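You operate a simulated robot arm through the tools that you are given. There is no shell and no other tool. Be economical: measure what you need, move in short steps, check, and stop when the job is done.

Carry out the task below with a simulated robot arm. There is one attempt and no reset: what you move stays moved.

TASK
Brush disc three bare, then put the brush head on the park stand.
Fine: brush lever on for the work, off at the end; hands off the running head; stop at 0 m, no other disc touched by the brush. Set down upright: brush head.

It is judged by the outcome, as a careful person would: the job done as asked, and still so three seconds after it is handed in. It fails if anything else is knocked over, pushed out of place, dropped, spilled or broken.

THE ROBOT
A 7-joint arm with a fingered hand, fixed in place. Base frame: the origin is at the foot of the arm, x ahead of it, y to its left, z up; the work surface is at about z = 858. Lengths are in mm, angles in rad, forces in N, time in s.
With the tool pointing down near the work surface it reaches from about 360 to 860 mm from the base axis. Its first joint turns from -2.496 to 2.496 rad. Payload 3 kg.
The TCP is the grasp point between the finger pads, 26 mm short of the fingertips. In the tool frame z runs along the fingers and y along their closing line. The gripper opens to 148 mm. The gripper's body begins 73 mm behind the TCP. The gripper is a hand of 3 fingers: y runs from the thumb to the fingers, the wrist lies at [0, 0, -229] in the tool frame, and closing takes about 1.5 s.
Orientation is that of the tool frame in the base frame, as a unit quaternion [w, x, y, z]. With the fingers straight down and closing along the base's y, the tool's x points along the base's -x, its y along +y and its z along -z.

THE INTERFACE
- The arm moves only by the tool nudge_tool. Its argument "deltas" is a list of rows, each a list of 7 numbers: the shift along the tool's x, y, z in mm, then the turn, a rotation vector about the tool's x, y, z in rad, then the finger opening in mm, from 0 to 148. In form: [[dx, dy, dz, rx, ry, rz, claw], ...]. A call has 1 to 12 rows; each row shifts and turns the commanded pose from where the row before left it, along the tool's axes as they then stand. Rows are played at 5 a second. More than 50 mm and 0.15 rad between two rows, or a gripper value outside its range, and nothing of the call is played. Where a pose cannot be reached the arm comes as near as it can. A force on the tool above 40 N (or 10 N above the force at the start of the call, whichever is more), or a blocked arm, ends the call early, and 0.2 s more pass. Each finger travels about 153 mm/s and halts on what it meets, pressing with about 34 N; the grip force reading is that of the motor and also rises with nothing between the fingers. The clock runs only during rows and for 0.2 s after the last one: add rows that do not move to give the fingers time. The reply holds the time, the measured pose of the TCP, the force on the tool along the base axes, the opening and the grip force, in the units named above and with some noise, with the torque about the TCP (base axes, N m) and any sound that the robot's microphone picked up.
- Cameras (640 x 400 px; columns grow to the right, rows downward): "scene" is fixed at [385.8, -651.7, 1650.4]; the picture's right is [0.89, -0.45, 0.00], its down [-0.22, -0.45, -0.87] and it looks along [0.39, 0.77, -0.50] (base axes); focal length 356 px, centre (320, 200). "wrist" rides on the gripper at [68, -39, -90] in the tool frame; the picture's right is [0.50, 0.87, 0.00], its down [-0.66, 0.38, -0.65] and it looks along [-0.57, 0.33, 0.76] (tool axes); focal length 222 px, centre (320, 200). There is no depth. A picture from a camera that has moved, and an enlarged one, comes with that camera's place and axes in the base frame and with its lens. The place of the scene camera against the robot may be out by one fixed shift of up to 25 mm in any direction.
- capture(camera): a new picture of that camera. It takes no simulated time.
- lift_body(by): slides the trunk up (or, below 0, down) by that many mm; the arm rides with it, the base frame stays. It gives what a move gives, with no picture.
- set_grasp(shape): the hand has 3 fingers and takes this shape, open, in about a second: jaw (thumb against the fingers, like two jaws); tri (thumb and two fingers); tip (a fingertip pinch); poke (one finger out to press); point (the index stretched); flat (the hand flat); cup (the hand cupped); fist (a fist). The gripper value then closes the fingers along that shape, each until it touches; the sizes above hold for jaw. It gives what a move gives, with no picture.
- enlarge(camera, box): a new picture of the part [left, top, right, bottom] of that camera's present view, enlarged. It takes no simulated time.
- sign_off(): hands the job in; it is judged then, once.

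Work in short steps. Places have to be worked out from the pictures, the camera data and where the tool is seen: move nearer, look again, correct. Check each grasp and each placing, and mend what went wrong. You have 120 turns and 84 pictures in all, those below and enlarged ones among them. Open the gripper and draw the arm clear of the work before you hand the job in, unless the task says otherwise; then end with one line.

The tools are called after "Emit:" as name(argument=value, ...) on one line, values as JSON. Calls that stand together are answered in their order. nudge_tool: Moves the arm, as the interface text tells. Its arguments: {"type":"object","properties":{"deltas":{"type":"array","items":{"type":"array","items":{"type":"number"}}}},"required":["deltas"]} The other tools are called the same way: lift_body (by) slides the trunk up or down; set_grasp (shape) gives the hand a shape; capture (camera) takes a picture; enlarge (camera, box) takes an enlarged picture of a part of a camera's view; sign_off () hands the job in.

At the start:

```text
time_s: 0.0
tcp_pos: [898.6, 104.1, 1257.4]
tcp_rot: [0.0, 0.0, 1.0, 0.0]
contact_force: [0.2, -0.3, 0.3]
wrist_torque: [-0.06, -0.02, 0.0]
finger_gap: 147.9
grip_force: 0.0
shape: jaw
trunk travel left (down, up): [-800.0, 90.0]
```

scene: 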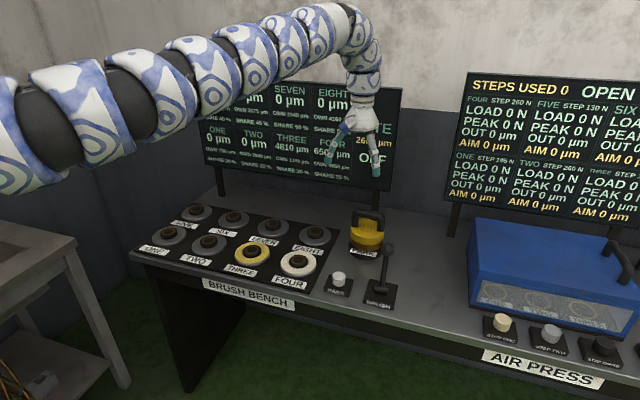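
wrist: 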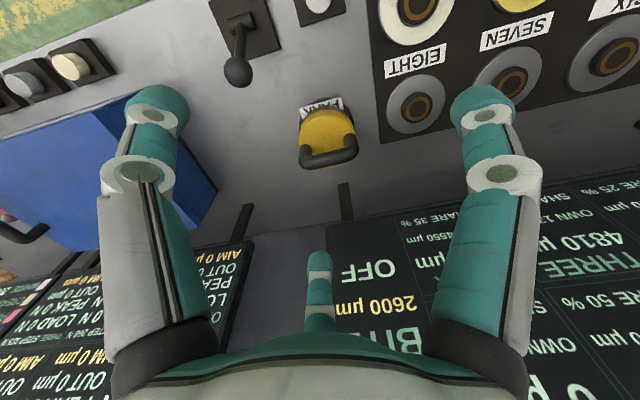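

I'll first read the boards and the bench closely.

Emit:
enlarge(camera="scene", box=[190, 70, 410, 208])

Emit:
enlarge(camera="scene", box=[120, 180, 440, 380])

```text
2.90 times, centred on (300, 139) of scene
camera zoom: at [385.8, -651.7, 1650.4], right [0.89, -0.45, 0.0], down [-0.22, -0.45, -0.87], along [0.39, 0.77, -0.5], focal length 1030 px, centre (378, 377)
```

zoom: 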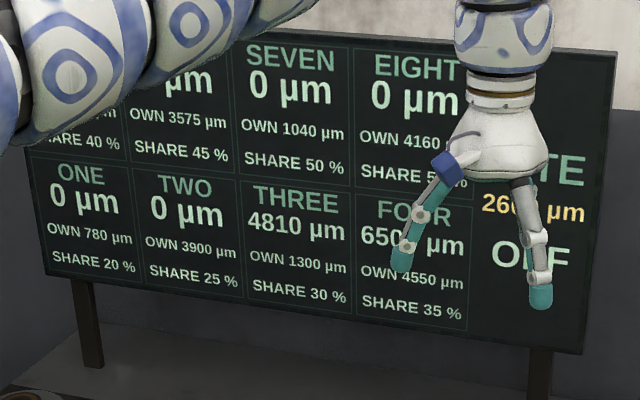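

```text
2.00 times, centred on (280, 280) of scene
camera zoom: at [385.8, -651.7, 1650.4], right [0.89, -0.45, 0.0], down [-0.22, -0.45, -0.87], along [0.39, 0.77, -0.5], focal length 711 px, centre (400, 40)
```

zoom: 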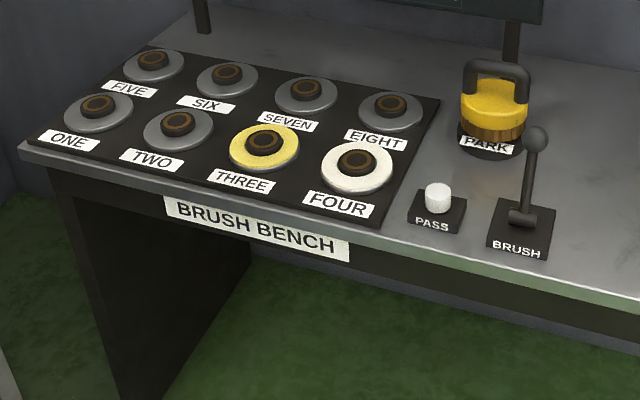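

The board reads disc three 4810 µm, own 1300, share 30 %, and bite 2600 with the brush off. My guess is that each pass takes the bite and then the bite drifts toward "own" by the share (2600 + 2210 = 4810, so two passes); I'll check that after the first pass. The park head is around (990,180), so I'll lower the trunk for more reach and look again.

Emit:
lift_body(by=-150)

Emit:
capture(camera="wrist")

Emit:
capture(camera="scene")

```text
time_s: 1.8
tcp_pos: [899.0, 105.5, 1108.9]
tcp_rot: [-0.001, -0.001, 1.0, 0.0]
contact_force: [-0.2, 0.7, 0.6]
wrist_torque: [0.01, 0.01, -0.01]
finger_gap: 148.1
grip_force: 0.1
shape: jaw
trunk travel left (down, up): [-650.0, 240.0]
```

```text
79 pictures are left
camera wrist: at [830.2, 64.8, 1197.2], right [-0.5, 0.87, 0.0], down [0.66, 0.38, 0.65], along [0.57, 0.33, -0.76], focal length 222 px, centre (320, 200)
```

wrist: 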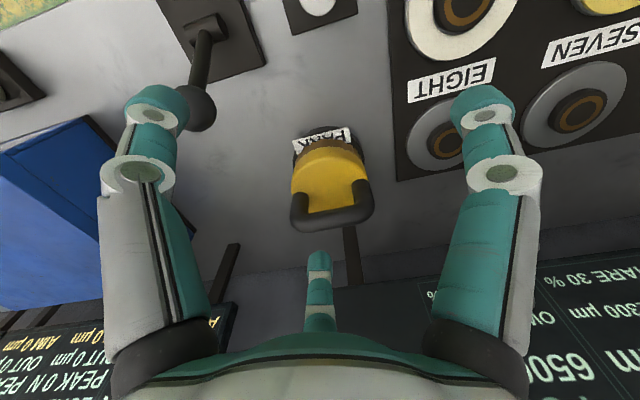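

```text
78 pictures are left
```

scene: 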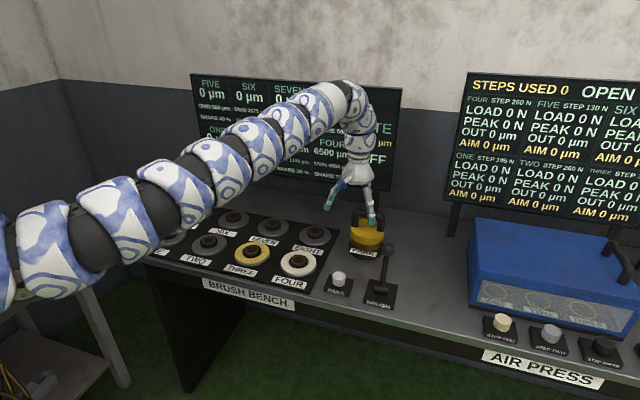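

The handle bar is at about (980,170,1000), parallel to the disc rows, roughly direction (-0.69,0.72). I'll turn the hand about 46° so the fingers close across the bar, staying above everything.

Emit:
nudge_tool(deltas=[[0, 0, 0, 0, 0, 0.135, 148], [0, 0, 0, 0, 0, 0.135, 148], [0, 0, 0, 0, 0, 0.135, 148], [0, 0, 0, 0, 0, 0.135, 148], [0, 0, 0, 0, 0, 0.135, 148], [0, 0, 0, 0, 0, 0.135, 148], [0, 0, 0, 0, 0, 0, 148], [0, 0, 0, 0, 0, 0, 148]])

Emit:
capture(camera="wrist")

```text
time_s: 3.5
tcp_pos: [899.3, 104.5, 1107.0]
tcp_rot: [-0.001, 0.393, 0.919, 0.001]
contact_force: [-0.4, -0.5, 0.0]
wrist_torque: [0.0, -0.01, 0.0]
finger_gap: 147.9
grip_force: 0.0
shape: jaw
trunk travel left (down, up): [-650.0, 240.0]
```

```text
77 pictures are left
camera wrist: at [823.0, 125.9, 1196.7], right [0.28, 0.96, 0.0], down [0.73, -0.21, 0.65], along [0.63, -0.18, -0.76], focal length 222 px, centre (320, 200)
```

wrist: 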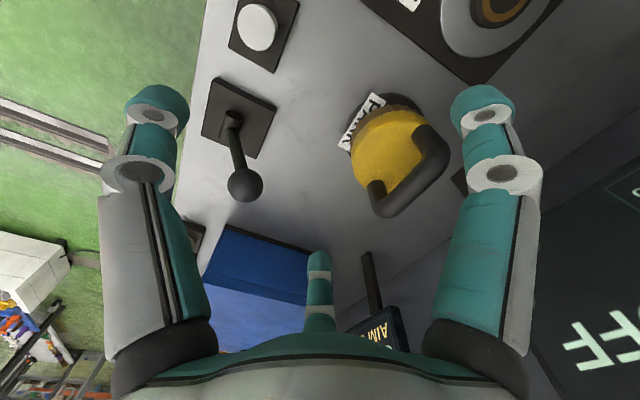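

The bar's midpoint now looks like about (1000,182). I'll move outward over it at this height and look again.

Emit:
nudge_tool(deltas=[[-5, 35, 0, 0, 0, 0, 148], [-5, 35, 0, 0, 0, 0, 148], [0, 30, 0, 0, 0, 0, 148], [0, 0, 0, 0, 0, 0, 148], [0, 0, 0, 0, 0, 0, 148]])

Emit:
capture(camera="wrist")

Emit:
capture(camera="scene")

```text
time_s: 4.8
tcp_pos: [904.0, 110.9, 1108.3]
tcp_rot: [0.0, 0.394, 0.919, 0.0]
contact_force: [0.2, 0.0, -0.4]
wrist_torque: [0.02, 0.01, 0.0]
finger_gap: 147.8
grip_force: 0.1
shape: jaw
out of reach, approached as far as the arm can: row 1, 2, 3
trunk travel left (down, up): [-650.0, 240.0]
```

```text
76 pictures are left
camera wrist: at [828.1, 131.4, 1196.6], right [0.28, 0.96, 0.0], down [0.73, -0.21, 0.65], along [0.63, -0.18, -0.76], focal length 222 px, centre (320, 200)
```

wrist: 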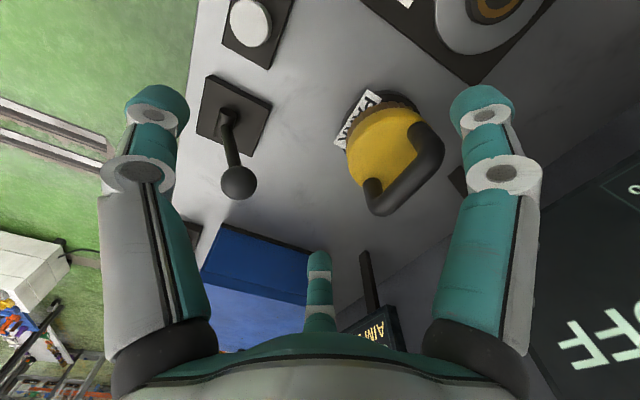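

```text
75 pictures are left
```

scene: 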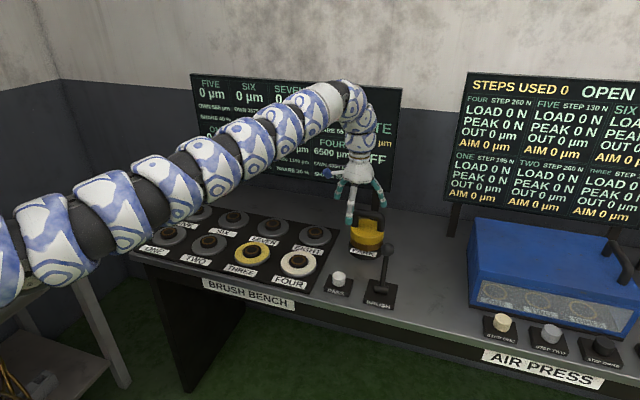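

Straight down, the arm runs out of reach at about 911 mm radius, so I'll need a tilted grasp. Before planning that, I'll close the hand part-way here in free air to see how the three fingers move.

Emit:
nudge_tool(deltas=[[0, 0, 0, 0, 0, 0, 40], [0, 0, 0, 0, 0, 0, 40], [0, 0, 0, 0, 0, 0, 40], [0, 0, 0, 0, 0, 0, 40], [0, 0, 0, 0, 0, 0, 40]])

Emit:
capture(camera="wrist")

Emit:
enlarge(camera="scene", box=[290, 140, 450, 300])

```text
time_s: 6.0
tcp_pos: [903.0, 111.1, 1107.0]
tcp_rot: [0.0, 0.394, 0.919, 0.0]
contact_force: [0.5, -0.2, -0.5]
wrist_torque: [0.0, 0.01, 0.0]
finger_gap: 40.3
grip_force: 0.2
shape: jaw
trunk travel left (down, up): [-650.0, 240.0]
```

```text
74 pictures are left
camera wrist: at [828.1, 131.3, 1196.5], right [0.28, 0.96, 0.0], down [0.73, -0.21, 0.65], along [0.63, -0.19, -0.76], focal length 222 px, centre (320, 200)
```

wrist: 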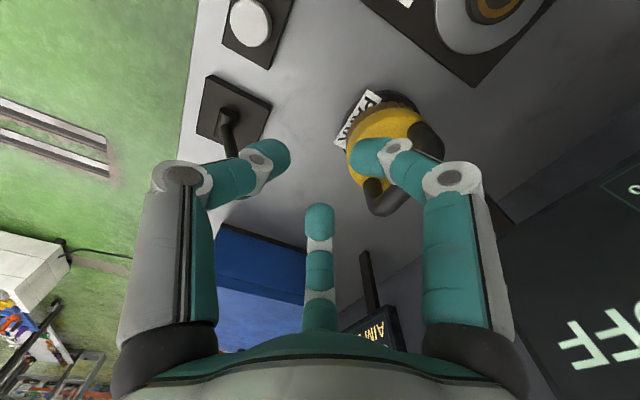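

```text
2.50 times, centred on (370, 220) of scene
camera zoom: at [385.8, -651.7, 1650.4], right [0.89, -0.45, 0.0], down [-0.22, -0.45, -0.87], along [0.39, 0.77, -0.5], focal length 889 px, centre (195, 150)
```

zoom: 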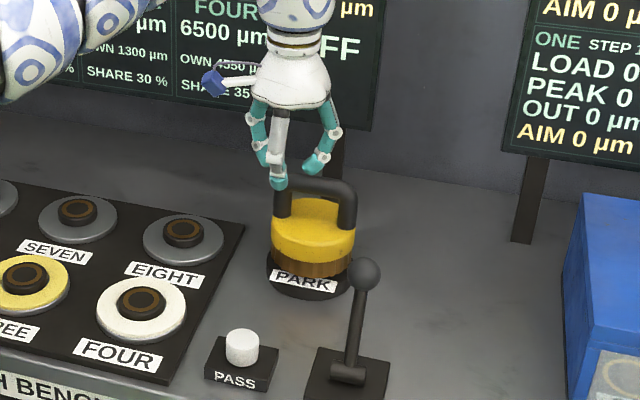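

The fingers close radially like a three-jaw chuck, which suits the bar. I'll tilt the tool outward about the bar direction by about 0.65 rad, staying high, so the wrist stays within reach.

Emit:
nudge_tool(deltas=[[0, 0, 0, -0.13, 0, 0, 60], [0, 0, 0, -0.13, 0, 0, 60], [0, 0, 0, -0.13, 0, 0, 60], [0, 0, 0, -0.13, 0, 0, 60], [0, 0, 0, -0.13, 0, 0, 60], [0, 0, 0, 0, 0, 0, 60], [0, 0, 0, 0, 0, 0, 60]])

Emit:
capture(camera="wrist")

```text
time_s: 7.8
tcp_pos: [917.6, 102.3, 1139.6]
tcp_rot: [0.155, 0.363, 0.871, 0.292]
contact_force: [0.6, -0.5, 0.2]
wrist_torque: [0.03, 0.01, 0.02]
finger_gap: 60.1
grip_force: 0.1
shape: jaw
out of reach, approached as far as the arm can: row 4
trunk travel left (down, up): [-650.0, 240.0]
stopped in row 7: the arm was blocked; the commanded pose is now the measured one
```

```text
72 pictures are left
camera wrist: at [805.0, 92.3, 1181.3], right [0.13, 0.85, 0.51], down [0.34, -0.52, 0.78], along [0.93, 0.07, -0.36], focal length 222 px, centre (320, 200)
```

wrist: 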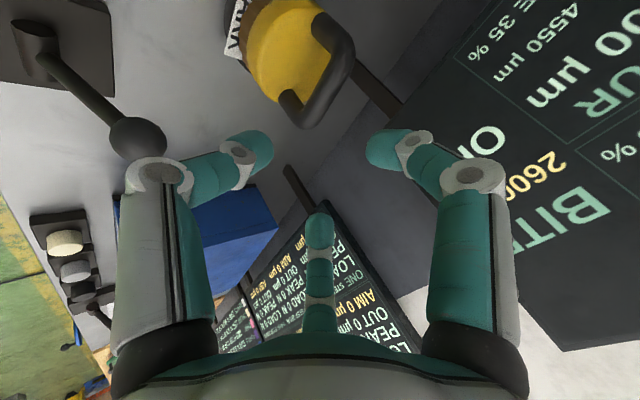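

The tilt is 38.6° toward the head with a small residual roll. I'll lower the trunk to bring the shoulder closer to wrist height.

Emit:
lift_body(by=-100)

Emit:
capture(camera="wrist")

Emit:
capture(camera="scene")

```text
time_s: 9.1
tcp_pos: [916.3, 104.0, 1038.3]
tcp_rot: [0.154, 0.365, 0.871, 0.291]
contact_force: [-0.5, 0.2, -0.4]
wrist_torque: [-0.02, 0.0, -0.01]
finger_gap: 60.2
grip_force: 0.0
shape: jaw
trunk travel left (down, up): [-550.0, 340.0]
```

```text
71 pictures are left
camera wrist: at [804.4, 93.8, 1080.6], right [0.13, 0.85, 0.51], down [0.34, -0.52, 0.78], along [0.93, 0.07, -0.36], focal length 222 px, centre (320, 200)
```

wrist: 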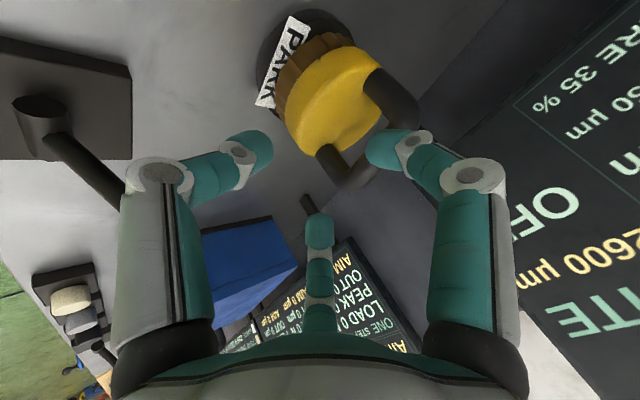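

```text
70 pictures are left
```

scene: 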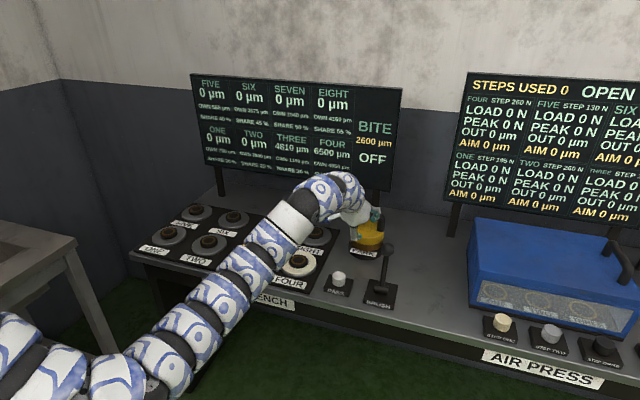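

Triangulating the two wrist views puts the bar's middle near (985,180,1001) and the head top at about z 930. I'll zoom in to get the bar's ends and heading more exactly.

Emit:
enlarge(camera="wrist", box=[220, 0, 460, 200])

Emit:
enlarge(camera="scene", box=[310, 170, 430, 320])

```text
2.00 times, centred on (340, 100) of wrist
camera zoom: at [804.4, 93.8, 1080.6], right [0.13, 0.85, 0.51], down [0.34, -0.52, 0.78], along [0.93, 0.07, -0.36], focal length 444 px, centre (280, 400)
```

zoom: 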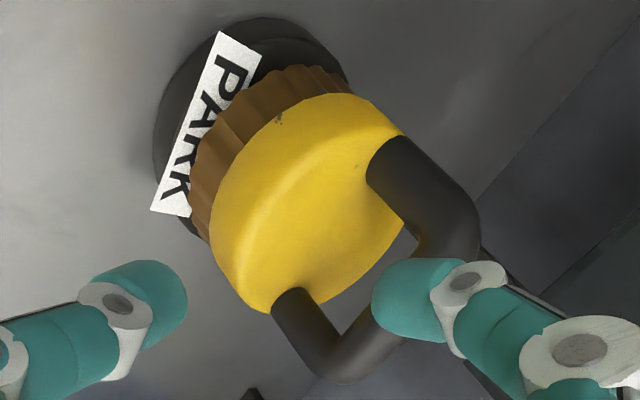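

```text
2.67 times, centred on (370, 245) of scene
camera zoom: at [385.8, -651.7, 1650.4], right [0.89, -0.45, 0.0], down [-0.22, -0.45, -0.87], along [0.39, 0.77, -0.5], focal length 948 px, centre (187, 80)
```

zoom: 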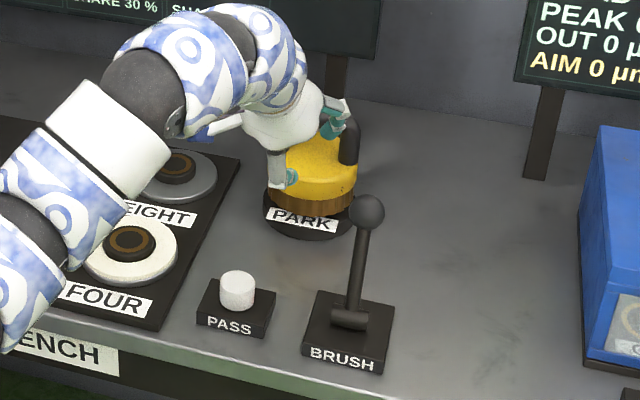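

Using vertical posts as a constraint, the bar's middle is at about (996,178,993), the head top at about 945, and the heading is 45°. I'll level the roll, line up on the bar axis along the tilted approach, go half-way in and check.

Emit:
nudge_tool(deltas=[[0, 20, 0, 0, 0.075, 0, 50], [-6, 20, 0, 0, 0, 0, 50], [0, 17, 0, 0, 0, 0, 50], [0, 0, 20, 0, 0, 0, 50], [0, 0, 20, 0, 0, 0, 50], [0, 0, 0, 0, 0, 0, 50], [0, 0, 0, 0, 0, 0, 50]])

Emit:
capture(camera="wrist")

Emit:
enlarge(camera="scene", box=[310, 150, 430, 270])

```text
time_s: 10.7
tcp_pos: [969.2, 149.0, 1042.7]
tcp_rot: [0.12, 0.353, 0.877, 0.304]
contact_force: [0.7, 0.1, 0.7]
wrist_torque: [-0.01, -0.01, -0.04]
finger_gap: 50.4
grip_force: 0.1
shape: jaw
trunk travel left (down, up): [-550.0, 340.0]
```

```text
67 pictures are left
camera wrist: at [859.4, 132.6, 1089.2], right [0.11, 0.84, 0.54], down [0.4, -0.53, 0.74], along [0.91, 0.13, -0.39], focal length 222 px, centre (320, 200)
```

wrist: 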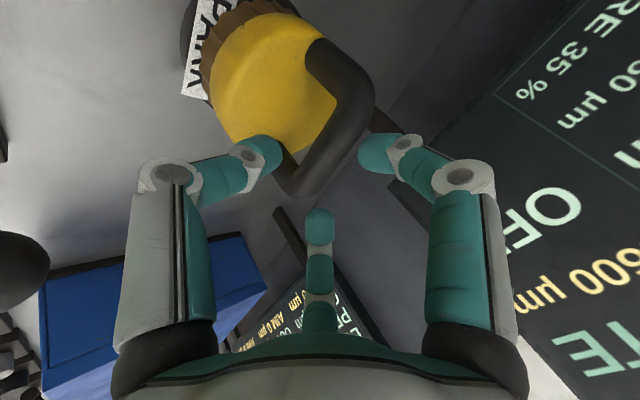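

```text
3.33 times, centred on (370, 210) of scene
camera zoom: at [385.8, -651.7, 1650.4], right [0.89, -0.45, 0.0], down [-0.22, -0.45, -0.87], along [0.39, 0.77, -0.5], focal length 1185 px, centre (153, 167)
```

zoom: 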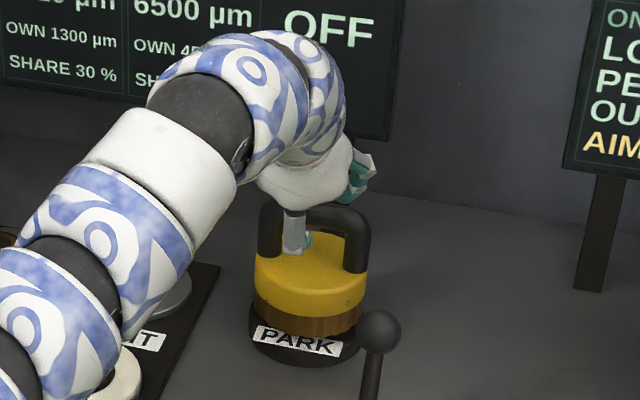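

All the estimates agree: the bar sits about 60 mm ahead along the approach axis, nearly centred. I'll advance most of the way and look.

Emit:
nudge_tool(deltas=[[3, -1, 12, 0, 0, 0, 50], [0, 0, 12, 0, 0, 0, 50], [0, 0, 12, 0, 0, 0, 50], [0, 0, 0, 0, 0, 0, 50], [0, 0, 0, 0, 0, 0, 50]])

Emit:
capture(camera="wrist")

Emit:
enlarge(camera="scene", box=[310, 150, 430, 270])

```text
time_s: 11.9
tcp_pos: [979.4, 166.6, 1018.3]
tcp_rot: [0.122, 0.353, 0.876, 0.306]
contact_force: [-2.7, -6.2, 28.9]
wrist_torque: [0.59, -0.81, -0.21]
finger_gap: 56.3
grip_force: 0.0
shape: jaw
trunk travel left (down, up): [-550.0, 340.0]
```

```text
65 pictures are left
camera wrist: at [870.4, 149.5, 1064.0], right [0.11, 0.83, 0.54], down [0.4, -0.53, 0.75], along [0.91, 0.13, -0.39], focal length 222 px, centre (320, 200)
```

wrist: 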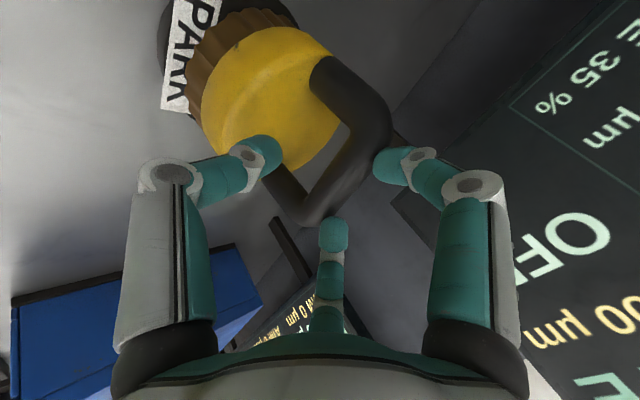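

```text
3.33 times, centred on (370, 210) of scene
camera zoom: at [385.8, -651.7, 1650.4], right [0.89, -0.45, 0.0], down [-0.22, -0.45, -0.87], along [0.39, 0.77, -0.5], focal length 1185 px, centre (153, 167)
```

zoom: 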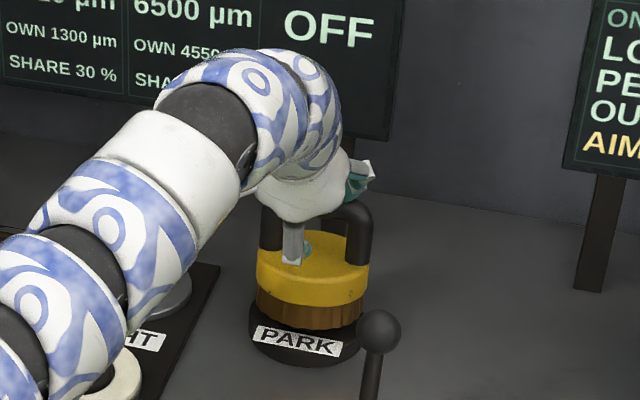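

The two upper fingers landed on top of the bar with 29 N, because their spread across y is narrower than the nominal gap. I'll back off, open to 64, shift 9 mm to the upper side, and advance again.

Emit:
nudge_tool(deltas=[[0, 0, -16, 0, 0, 0, 64], [0, 9, 0, 0, 0, 0, 64], [0, 0, 0, 0, 0, 0, 64], [0, 0, 12, 0, 0, 0, 64], [0, 0, 12, 0, 0, 0, 64], [0, 0, 0, 0, 0, 0, 64]])

Emit:
capture(camera="wrist")

```text
time_s: 13.3
tcp_pos: [988.5, 176.6, 1011.7]
tcp_rot: [0.12, 0.353, 0.877, 0.304]
contact_force: [0.7, -0.3, 1.5]
wrist_torque: [-0.02, -0.05, 0.03]
finger_gap: 64.6
grip_force: 0.1
shape: jaw
trunk travel left (down, up): [-550.0, 340.0]
```

```text
63 pictures are left
camera wrist: at [879.6, 159.3, 1058.6], right [0.11, 0.84, 0.54], down [0.4, -0.53, 0.74], along [0.91, 0.13, -0.39], focal length 222 px, centre (320, 200)
```

wrist: 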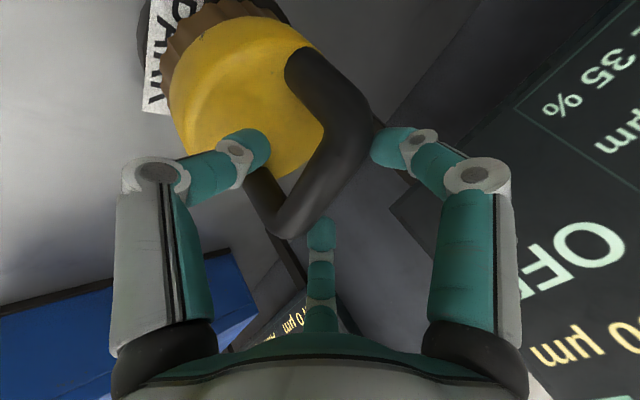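

It's clear of contact now, with the bar between the thumb and the fingers. I'll shift 5 mm along the bar to centre, go 12 mm deeper, and then close.

Emit:
nudge_tool(deltas=[[5, 0, 6, 0, 0, 0, 64], [0, 0, 6, 0, 0, 0, 64], [0, 0, 0, 0, 0, 0, 64]])

Emit:
capture(camera="wrist")

```text
time_s: 14.1
tcp_pos: [991.2, 184.1, 1003.0]
tcp_rot: [0.121, 0.354, 0.876, 0.304]
contact_force: [-0.1, 0.1, 0.2]
wrist_torque: [0.0, 0.01, -0.01]
finger_gap: 63.9
grip_force: 0.1
shape: jaw
trunk travel left (down, up): [-550.0, 340.0]
```

```text
62 pictures are left
camera wrist: at [881.9, 168.1, 1048.9], right [0.11, 0.84, 0.54], down [0.4, -0.53, 0.75], along [0.91, 0.13, -0.39], focal length 222 px, centre (320, 200)
```

wrist: 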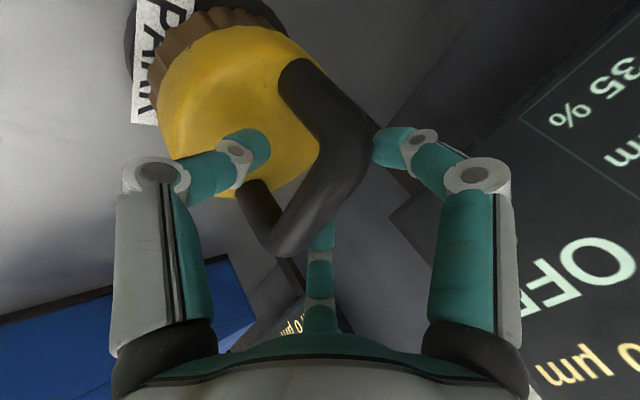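

The bar now covers one fingertip from view, so the fingers are past it and straddling. Closing.

Emit:
nudge_tool(deltas=[[0, 0, 0, 0, 0, 0, 30], [0, 0, 0, 0, 0, 0, 10], [0, 0, 0, 0, 0, 0, 0], [0, 0, 0, 0, 0, 0, 0], [0, 0, 0, 0, 0, 0, 0], [0, 0, 0, 0, 0, 0, 0]])

Emit:
capture(camera="wrist")

Emit:
enlarge(camera="scene", box=[310, 150, 430, 270])

```text
time_s: 15.5
tcp_pos: [990.6, 184.5, 1002.9]
tcp_rot: [0.12, 0.353, 0.877, 0.303]
contact_force: [0.6, 0.2, -9.5]
wrist_torque: [0.06, 0.01, 0.03]
finger_gap: 13.0
grip_force: 33.8
shape: jaw
trunk travel left (down, up): [-550.0, 340.0]
```

```text
61 pictures are left
camera wrist: at [882.4, 168.3, 1048.1], right [0.11, 0.84, 0.54], down [0.4, -0.53, 0.74], along [0.91, 0.13, -0.4], focal length 222 px, centre (320, 200)
```

wrist: 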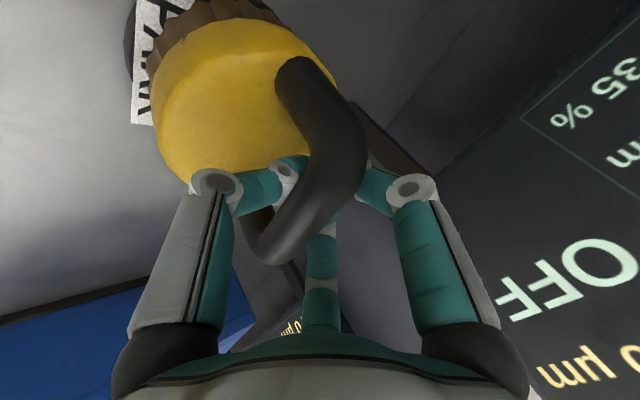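

```text
3.33 times, centred on (370, 210) of scene
camera zoom: at [385.8, -651.7, 1650.4], right [0.89, -0.45, 0.0], down [-0.22, -0.45, -0.87], along [0.39, 0.77, -0.5], focal length 1185 px, centre (153, 167)
```

zoom: 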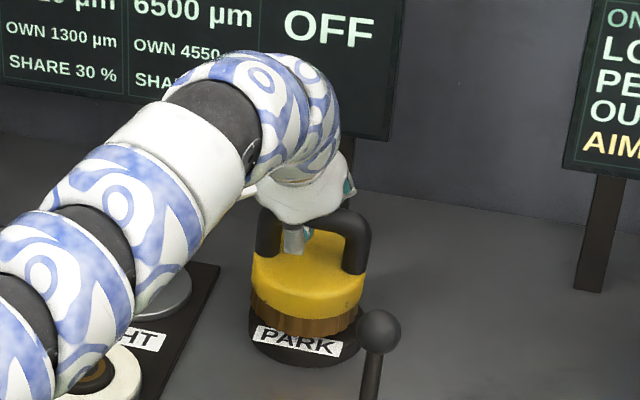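

The hand is gripping with 34 N and already feels about 9.5 N of load. I'll lift 30 mm straight up with the trunk and check the head's attitude.

Emit:
lift_body(by=30)

Emit:
capture(camera="wrist")

Emit:
enlarge(camera="scene", box=[310, 150, 430, 270])

```text
time_s: 16.2
tcp_pos: [991.3, 184.7, 1033.0]
tcp_rot: [0.12, 0.353, 0.877, 0.305]
contact_force: [0.1, -0.6, -10.0]
wrist_torque: [0.08, 0.06, 0.04]
finger_gap: 12.8
grip_force: 33.9
shape: jaw
trunk travel left (down, up): [-580.0, 310.0]
```

```text
59 pictures are left
camera wrist: at [882.6, 168.3, 1077.9], right [0.11, 0.84, 0.54], down [0.4, -0.53, 0.74], along [0.91, 0.13, -0.4], focal length 222 px, centre (320, 200)
```

wrist: 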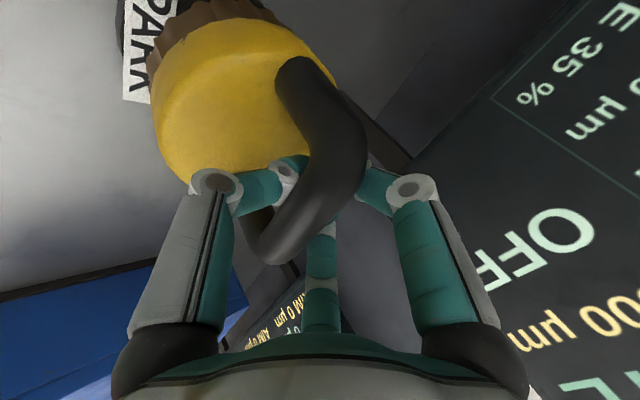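

```text
3.33 times, centred on (370, 210) of scene
camera zoom: at [385.8, -651.7, 1650.4], right [0.89, -0.45, 0.0], down [-0.22, -0.45, -0.87], along [0.39, 0.77, -0.5], focal length 1185 px, centre (153, 167)
```

zoom: 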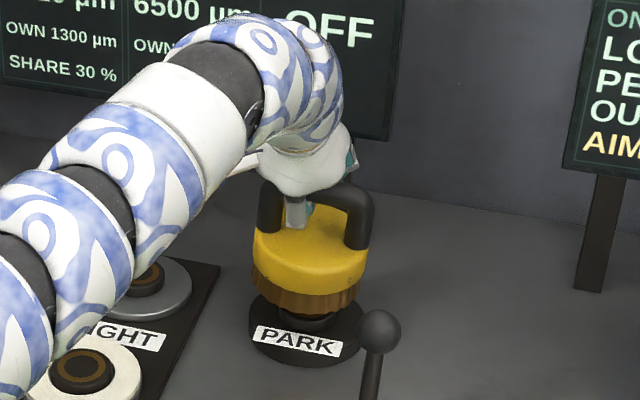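

The head came off cleanly and hangs upright, weighing about 1 kg. The parked grip pose was TCP (990.8,184.4,1002.9), which I'll reuse for the return. I'll raise 60 mm more and carry it toward the discs with the orientation held.

Emit:
lift_body(by=60)

Emit:
nudge_tool(deltas=[[18, -6.8, -5.2, 0, 0, 0, 0], [18, -6.8, -5.2, 0, 0, 0, 0], [18, -6.8, -5.2, 0, 0, 0, 0], [18, -6.8, -5.2, 0, 0, 0, 0], [18, -6.8, -5.2, 0, 0, 0, 0], [18, -6.8, -5.2, 0, 0, 0, 0], [18, -6.8, -5.2, 0, 0, 0, 0], [18, -6.8, -5.2, 0, 0, 0, 0], [18, -6.8, -5.2, 0, 0, 0, 0], [18, -6.8, -5.2, 0, 0, 0, 0], [0, 0, 0, 0, 0, 0, 0]])

Emit:
capture(camera="wrist")

Emit:
capture(camera="scene")

```text
time_s: 17.2
tcp_pos: [992.4, 185.6, 1091.0]
tcp_rot: [0.12, 0.353, 0.876, 0.305]
contact_force: [0.1, -0.1, -11.2]
wrist_torque: [0.04, 0.07, -0.02]
finger_gap: 12.9
grip_force: 33.8
shape: jaw
trunk travel left (down, up): [-640.0, 250.0]
```

```text
time_s: 19.6
tcp_pos: [802.3, 246.4, 1091.7]
tcp_rot: [0.121, 0.353, 0.876, 0.305]
contact_force: [0.3, 0.1, -10.4]
wrist_torque: [0.06, 0.04, 0.04]
finger_gap: 12.4
grip_force: 34.0
shape: jaw
trunk travel left (down, up): [-640.0, 250.0]
```

```text
57 pictures are left
camera wrist: at [692.7, 231.1, 1138.4], right [0.11, 0.84, 0.54], down [0.4, -0.53, 0.75], along [0.91, 0.13, -0.39], focal length 222 px, centre (320, 200)
```

wrist: 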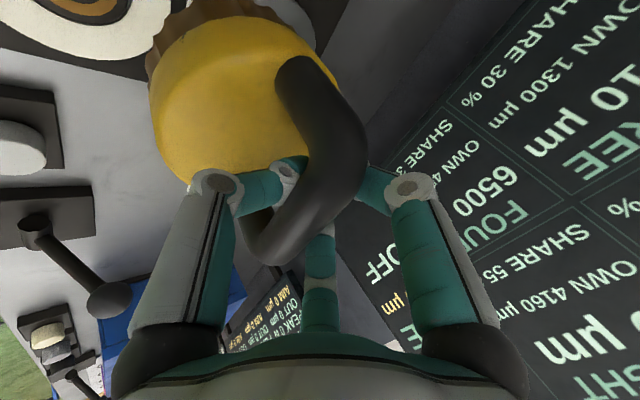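

```text
56 pictures are left
```

scene: 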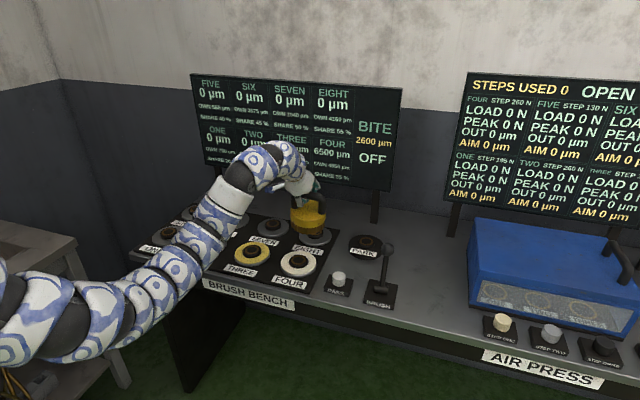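

The park post and the discs are now all visible. I'll zoom the scene camera to measure the offset from the park post to disc three.

Emit:
enlarge(camera="scene", box=[220, 180, 400, 305])

```text
3.20 times, centred on (310, 242) of scene
camera zoom: at [385.8, -651.7, 1650.4], right [0.89, -0.45, 0.0], down [-0.22, -0.45, -0.87], along [0.39, 0.77, -0.5], focal length 1138 px, centre (352, 64)
```

zoom: 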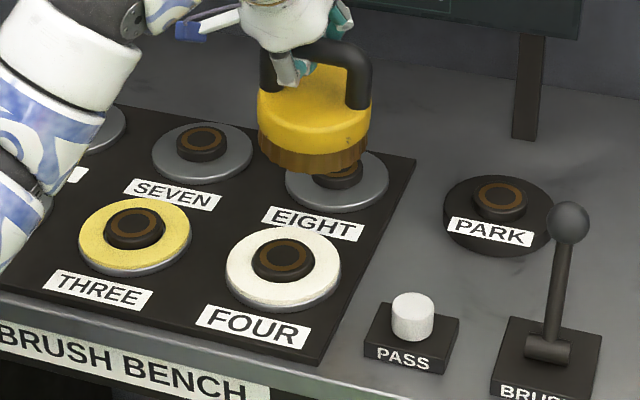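

Disc three's hub comes out near (614,317), offset about (-375,+136) from the park post, so the TCP target is about (616,320). I'll carry it there at the same height.

Emit:
nudge_tool(deltas=[[18.6, -6, -4.6, 0, 0, 0, 0], [18.6, -6, -4.6, 0, 0, 0, 0], [18.6, -6, -4.6, 0, 0, 0, 0], [18.6, -6, -4.6, 0, 0, 0, 0], [18.6, -6, -4.6, 0, 0, 0, 0], [18.6, -6, -4.6, 0, 0, 0, 0], [18.6, -6, -4.6, 0, 0, 0, 0], [18.6, -6, -4.6, 0, 0, 0, 0], [18.6, -6, -4.6, 0, 0, 0, 0], [18.6, -6, -4.6, 0, 0, 0, 0], [0, 0, 0, 0, 0, 0, 0], [0, 0, 0, 0, 0, 0, 0]])

Emit:
capture(camera="wrist")

Emit:
enlarge(camera="scene", box=[160, 160, 340, 300])

```text
time_s: 22.2
tcp_pos: [615.5, 321.6, 1094.2]
tcp_rot: [0.12, 0.353, 0.876, 0.305]
contact_force: [-0.2, 0.8, -9.7]
wrist_torque: [0.04, 0.04, 0.01]
finger_gap: 12.7
grip_force: 33.8
shape: jaw
trunk travel left (down, up): [-640.0, 250.0]
```

```text
54 pictures are left
camera wrist: at [507.1, 305.0, 1138.8], right [0.11, 0.84, 0.54], down [0.4, -0.53, 0.74], along [0.91, 0.13, -0.39], focal length 222 px, centre (320, 200)
```

wrist: 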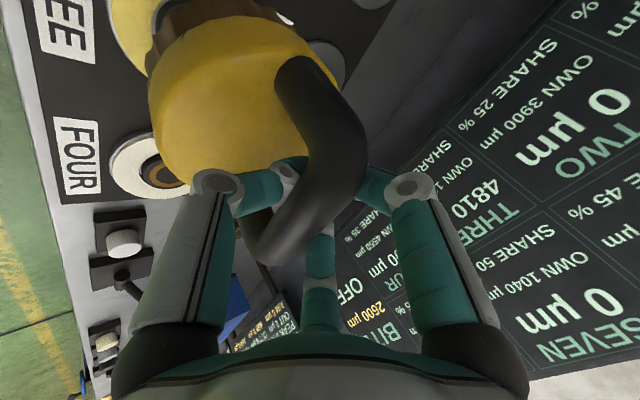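

```text
2.86 times, centred on (250, 230) of scene
camera zoom: at [385.8, -651.7, 1650.4], right [0.89, -0.45, 0.0], down [-0.22, -0.45, -0.87], along [0.39, 0.77, -0.5], focal length 1016 px, centre (520, 114)
```

zoom: 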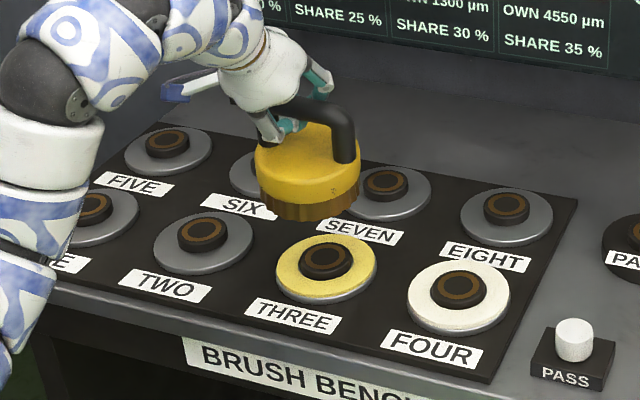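

The head is roughly above disc three. I'll lower 60 mm so it's just above the hub, then compare their alignment up close.

Emit:
lift_body(by=-60)

Emit:
enlarge(camera="scene", box=[200, 200, 300, 290])

Emit:
capture(camera="wrist")

```text
time_s: 23.2
tcp_pos: [615.4, 321.6, 1031.9]
tcp_rot: [0.12, 0.353, 0.877, 0.304]
contact_force: [0.5, 0.4, -9.4]
wrist_torque: [0.06, 0.07, 0.02]
finger_gap: 12.5
grip_force: 33.9
shape: jaw
trunk travel left (down, up): [-580.0, 310.0]
```

```text
4.44 times, centred on (250, 245) of scene
camera zoom: at [385.8, -651.7, 1650.4], right [0.89, -0.45, 0.0], down [-0.22, -0.45, -0.87], along [0.39, 0.77, -0.5], focal length 1580 px, centre (631, 0)
```

zoom: 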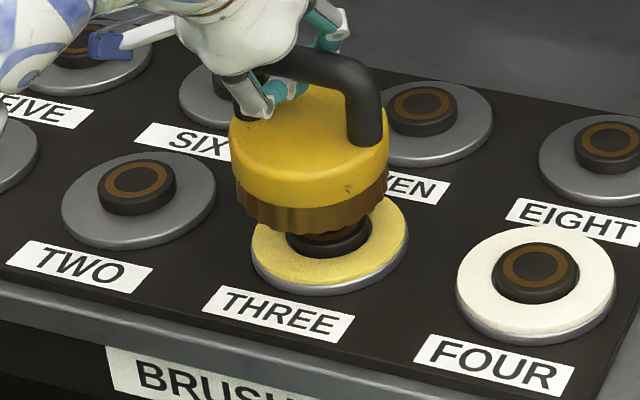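

```text
51 pictures are left
camera wrist: at [507.0, 305.1, 1078.8], right [0.11, 0.84, 0.54], down [0.4, -0.53, 0.75], along [0.91, 0.13, -0.39], focal length 222 px, centre (320, 200)
```

wrist: 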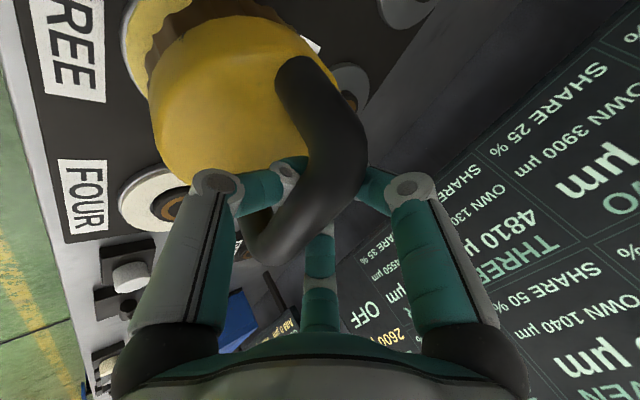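

The head sits about 9 mm left of the disc axis in this view and otherwise looks level. I'll shift 10 mm along the bar, then compare again before lowering.

Emit:
nudge_tool(deltas=[[-5, -0.5, -0.4, 0, 0, 0, 0], [-5, -0.5, -0.4, 0, 0, 0, 0], [0, 0, 0, 0, 0, 0, 0], [0, 0, 0, 0, 0, 0, 0]])

Emit:
enlarge(camera="scene", box=[210, 210, 290, 290])

Emit:
enlarge(camera="wrist", box=[60, 0, 380, 200])

```text
time_s: 24.2
tcp_pos: [622.6, 313.7, 1032.5]
tcp_rot: [0.121, 0.353, 0.876, 0.304]
contact_force: [-0.4, -0.1, -9.3]
wrist_torque: [0.05, 0.05, 0.01]
finger_gap: 12.3
grip_force: 33.7
shape: jaw
trunk travel left (down, up): [-580.0, 310.0]
```

```text
5.00 times, centred on (250, 250) of scene
camera zoom: at [385.8, -651.7, 1650.4], right [0.89, -0.45, 0.0], down [-0.22, -0.45, -0.87], along [0.39, 0.77, -0.5], focal length 1777 px, centre (670, -50)
```

zoom: 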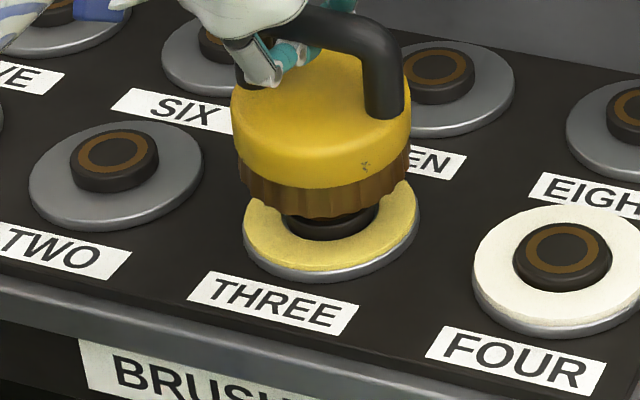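

```text
2.00 times, centred on (220, 100) of wrist
camera zoom: at [513.5, 297.1, 1078.7], right [0.11, 0.84, 0.54], down [0.4, -0.53, 0.75], along [0.91, 0.13, -0.39], focal length 444 px, centre (520, 400)
```

zoom: 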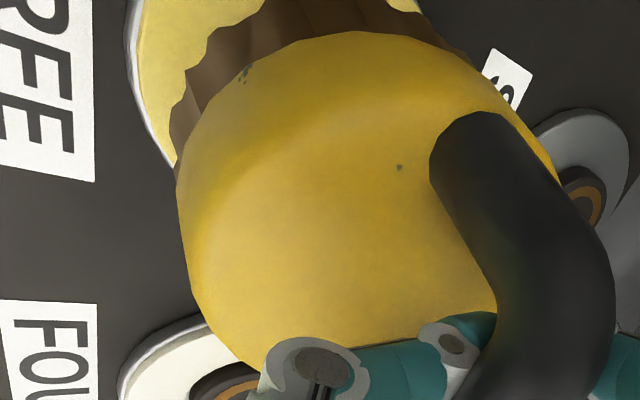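

Laterally the head is now aligned with disc three; depth toward or away from the camera is still uncertain by about 6 mm. I'll lower 24 mm slowly, with force stops, and judge the margins from close by.

Emit:
nudge_tool(deltas=[[0, -2.47, 3.15, 0, 0, 0, 0], [0, -2.47, 3.15, 0, 0, 0, 0], [0, -2.47, 3.15, 0, 0, 0, 0], [0, -2.47, 3.15, 0, 0, 0, 0], [0, -2.47, 3.15, 0, 0, 0, 0], [0, -2.47, 3.15, 0, 0, 0, 0], [0, 0, 0, 0, 0, 0, 0]])

Emit:
enlarge(camera="scene", box=[210, 210, 290, 290])

Emit:
capture(camera="wrist")

```text
time_s: 25.8
tcp_pos: [621.4, 313.3, 1008.8]
tcp_rot: [0.121, 0.353, 0.876, 0.305]
contact_force: [0.2, 0.4, -9.8]
wrist_torque: [0.03, 0.06, -0.01]
finger_gap: 12.3
grip_force: 34.7
shape: jaw
trunk travel left (down, up): [-580.0, 310.0]
```

```text
5.00 times, centred on (250, 250) of scene
camera zoom: at [385.8, -651.7, 1650.4], right [0.89, -0.45, 0.0], down [-0.22, -0.45, -0.87], along [0.39, 0.77, -0.5], focal length 1777 px, centre (670, -50)
```

zoom: 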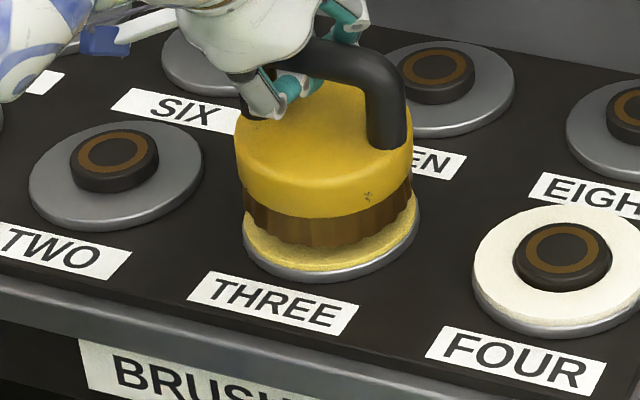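

```text
47 pictures are left
camera wrist: at [513.4, 297.2, 1054.9], right [0.11, 0.84, 0.54], down [0.4, -0.53, 0.74], along [0.91, 0.13, -0.39], focal length 222 px, centre (320, 200)
```

wrist: 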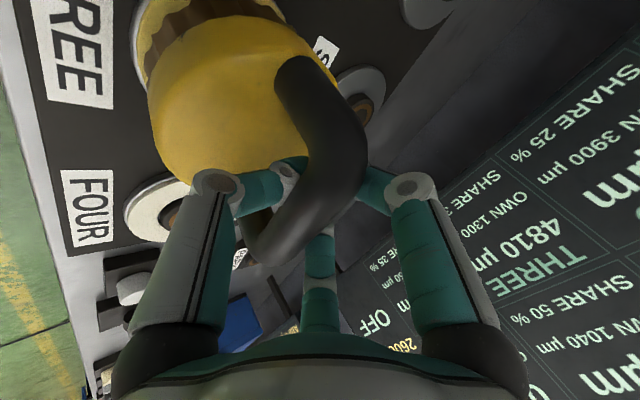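

The head is within about 3 mm of concentric and roughly 14 mm above the disc, with no contact. I'll nudge 2 mm toward the camera and lower in 2 mm steps while watching the force.

Emit:
nudge_tool(deltas=[[-0.6, -1.5, -1.2, 0, 0, 0, 0], [0, -1.24, 1.58, 0, 0, 0, 0], [0, -1.24, 1.58, 0, 0, 0, 0], [0, -1.24, 1.58, 0, 0, 0, 0], [0, -1.24, 1.58, 0, 0, 0, 0], [0, 0, 0, 0, 0, 0, 0]])

```text
time_s: 27.2
tcp_pos: [621.4, 310.8, 1000.8]
tcp_rot: [0.121, 0.353, 0.877, 0.304]
contact_force: [-0.2, 0.6, -9.6]
wrist_torque: [0.05, 0.02, 0.01]
finger_gap: 12.3
grip_force: 34.0
shape: jaw
trunk travel left (down, up): [-580.0, 310.0]
```

Still hanging free (-9.6 N). I'll keep lowering in small steps.

Emit:
nudge_tool(deltas=[[0, -1.24, 1.58, 0, 0, 0, 0], [0, -1.24, 1.58, 0, 0, 0, 0], [0, 0, 0, 0, 0, 0, 0]])

Emit:
enlarge(camera="scene", box=[210, 210, 290, 290])

```text
time_s: 28.0
tcp_pos: [620.5, 313.7, 997.4]
tcp_rot: [0.121, 0.353, 0.876, 0.305]
contact_force: [0.0, 3.3, 7.3]
wrist_torque: [-0.04, -0.03, 0.0]
finger_gap: 11.7
grip_force: 34.4
shape: jaw
trunk travel left (down, up): [-580.0, 310.0]
```

```text
5.00 times, centred on (250, 250) of scene
camera zoom: at [385.8, -651.7, 1650.4], right [0.89, -0.45, 0.0], down [-0.22, -0.45, -0.87], along [0.39, 0.77, -0.5], focal length 1777 px, centre (670, -50)
```

zoom: 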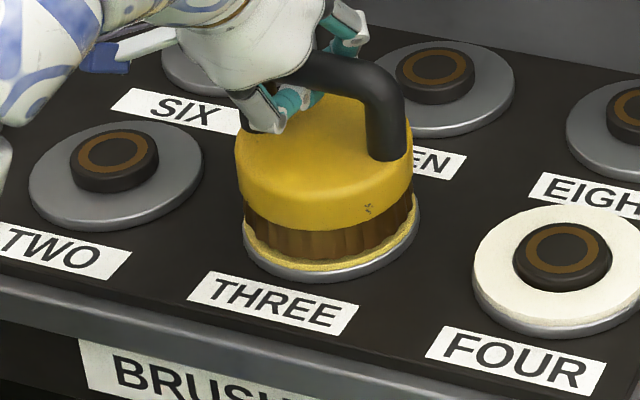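

First contact: about 17 N now carried below, and the head was nudged 3 mm sideways as if guided by the hub. I'll press 2 mm more to see whether it's fully seated.

Emit:
nudge_tool(deltas=[[0, -0.62, 0.79, 0, 0, 0, 0], [0, -0.62, 0.79, 0, 0, 0, 0], [0, 0, 0, 0, 0, 0, 0]])

Emit:
enlarge(camera="scene", box=[225, 230, 285, 280])

Emit:
enlarge(camera="wrist", box=[100, 0, 340, 150])

```text
time_s: 28.8
tcp_pos: [620.7, 312.9, 994.9]
tcp_rot: [0.121, 0.353, 0.876, 0.306]
contact_force: [-1.5, 5.3, 19.6]
wrist_torque: [-0.04, -0.07, 0.0]
finger_gap: 11.6
grip_force: 34.6
shape: jaw
trunk travel left (down, up): [-580.0, 310.0]
```

```text
8.00 times, centred on (255, 255) of scene
camera zoom: at [385.8, -651.7, 1650.4], right [0.89, -0.45, 0.0], down [-0.22, -0.45, -0.87], along [0.39, 0.77, -0.5], focal length 2844 px, centre (840, -240)
```

zoom: 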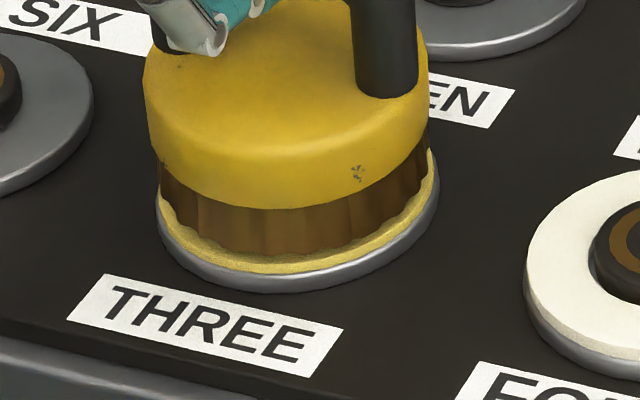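

```text
2.67 times, centred on (220, 75) of wrist
camera zoom: at [511.2, 295.6, 1042.5], right [0.11, 0.83, 0.54], down [0.4, -0.53, 0.75], along [0.91, 0.13, -0.39], focal length 592 px, centre (587, 533)
```

zoom: 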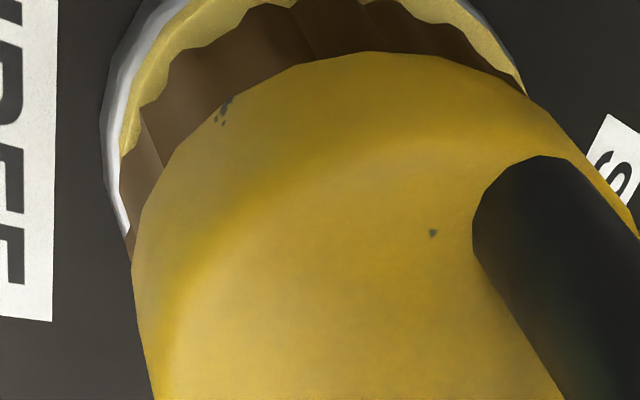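

The head looks seated concentrically on disc three with an even margin. I'll ease off 2 mm to relieve the pressing and then open the fingers.

Emit:
nudge_tool(deltas=[[0, 1.5, -1.9, 0, 0, 0, 0], [0, 0, 0, 0, 0, 0, 0], [0, 0, 0, 0, 0, 0, 20], [0, 0, 0, 0, 0, 0, 40], [0, 0, 0, 0, 0, 0, 64], [0, 0, 0, 0, 0, 0, 64], [0, 0, 0, 0, 0, 0, 64]])

Emit:
capture(camera="wrist")

Emit:
enlarge(camera="scene", box=[210, 210, 290, 290])

```text
time_s: 30.4
tcp_pos: [621.3, 311.4, 997.5]
tcp_rot: [0.12, 0.353, 0.876, 0.305]
contact_force: [-0.2, -0.1, -0.6]
wrist_torque: [-0.03, -0.02, -0.01]
finger_gap: 63.5
grip_force: 0.0
shape: jaw
trunk travel left (down, up): [-580.0, 310.0]
```

```text
43 pictures are left
camera wrist: at [512.0, 295.3, 1043.6], right [0.11, 0.84, 0.54], down [0.4, -0.53, 0.75], along [0.91, 0.13, -0.39], focal length 222 px, centre (320, 200)
```

wrist: 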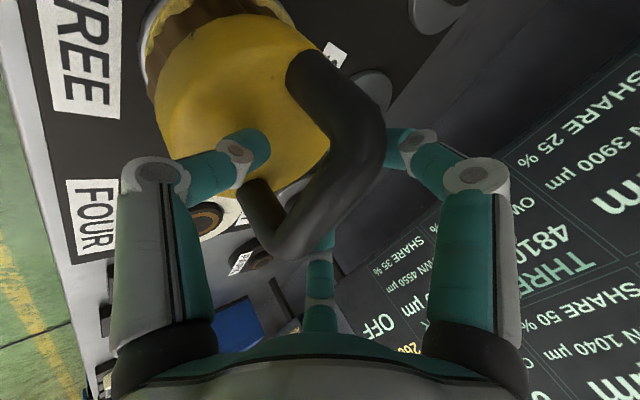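

```text
5.00 times, centred on (250, 250) of scene
camera zoom: at [385.8, -651.7, 1650.4], right [0.89, -0.45, 0.0], down [-0.22, -0.45, -0.87], along [0.39, 0.77, -0.5], focal length 1777 px, centre (670, -50)
```

zoom: 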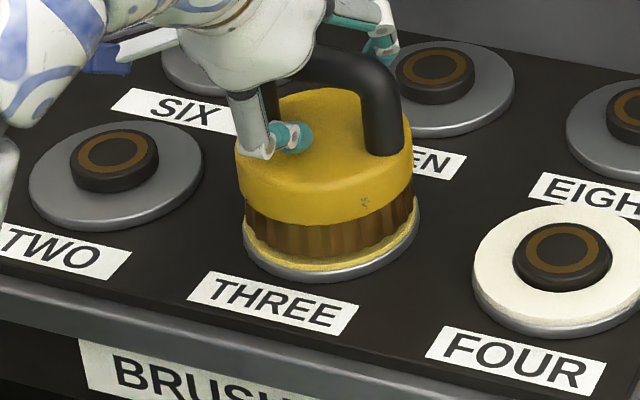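

The head is released and stands on disc three. The grip pose to come back to is TCP (621,311,997.5) at opening 64. I'll withdraw along the approach axis and rise.

Emit:
nudge_tool(deltas=[[0, 0, -15, 0, 0, 0, 64], [0, 0, -20, 0, 0, 0, 64], [0, 0, -25, 0, 0, 0, 64], [0, 0, -30, 0, 0, 0, 64], [0, 0, 0, 0, 0, 0, 64]])

Emit:
lift_body(by=60)

Emit:
capture(camera="scene")

```text
time_s: 31.6
tcp_pos: [581.7, 273.0, 1068.8]
tcp_rot: [0.12, 0.353, 0.877, 0.304]
contact_force: [0.6, 0.9, -0.3]
wrist_torque: [0.03, 0.0, 0.0]
finger_gap: 64.0
grip_force: 0.0
shape: jaw
trunk travel left (down, up): [-580.0, 310.0]
```

```text
time_s: 32.6
tcp_pos: [583.1, 273.0, 1128.4]
tcp_rot: [0.12, 0.354, 0.876, 0.304]
contact_force: [0.1, 0.4, -0.5]
wrist_torque: [-0.02, 0.0, 0.03]
finger_gap: 63.9
grip_force: 0.1
shape: jaw
trunk travel left (down, up): [-640.0, 250.0]
```

```text
41 pictures are left
```

scene: 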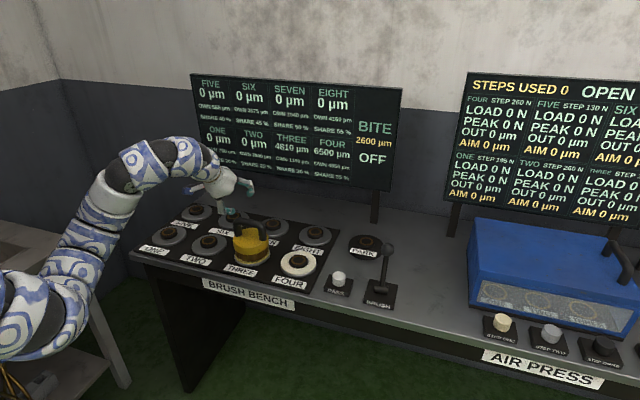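

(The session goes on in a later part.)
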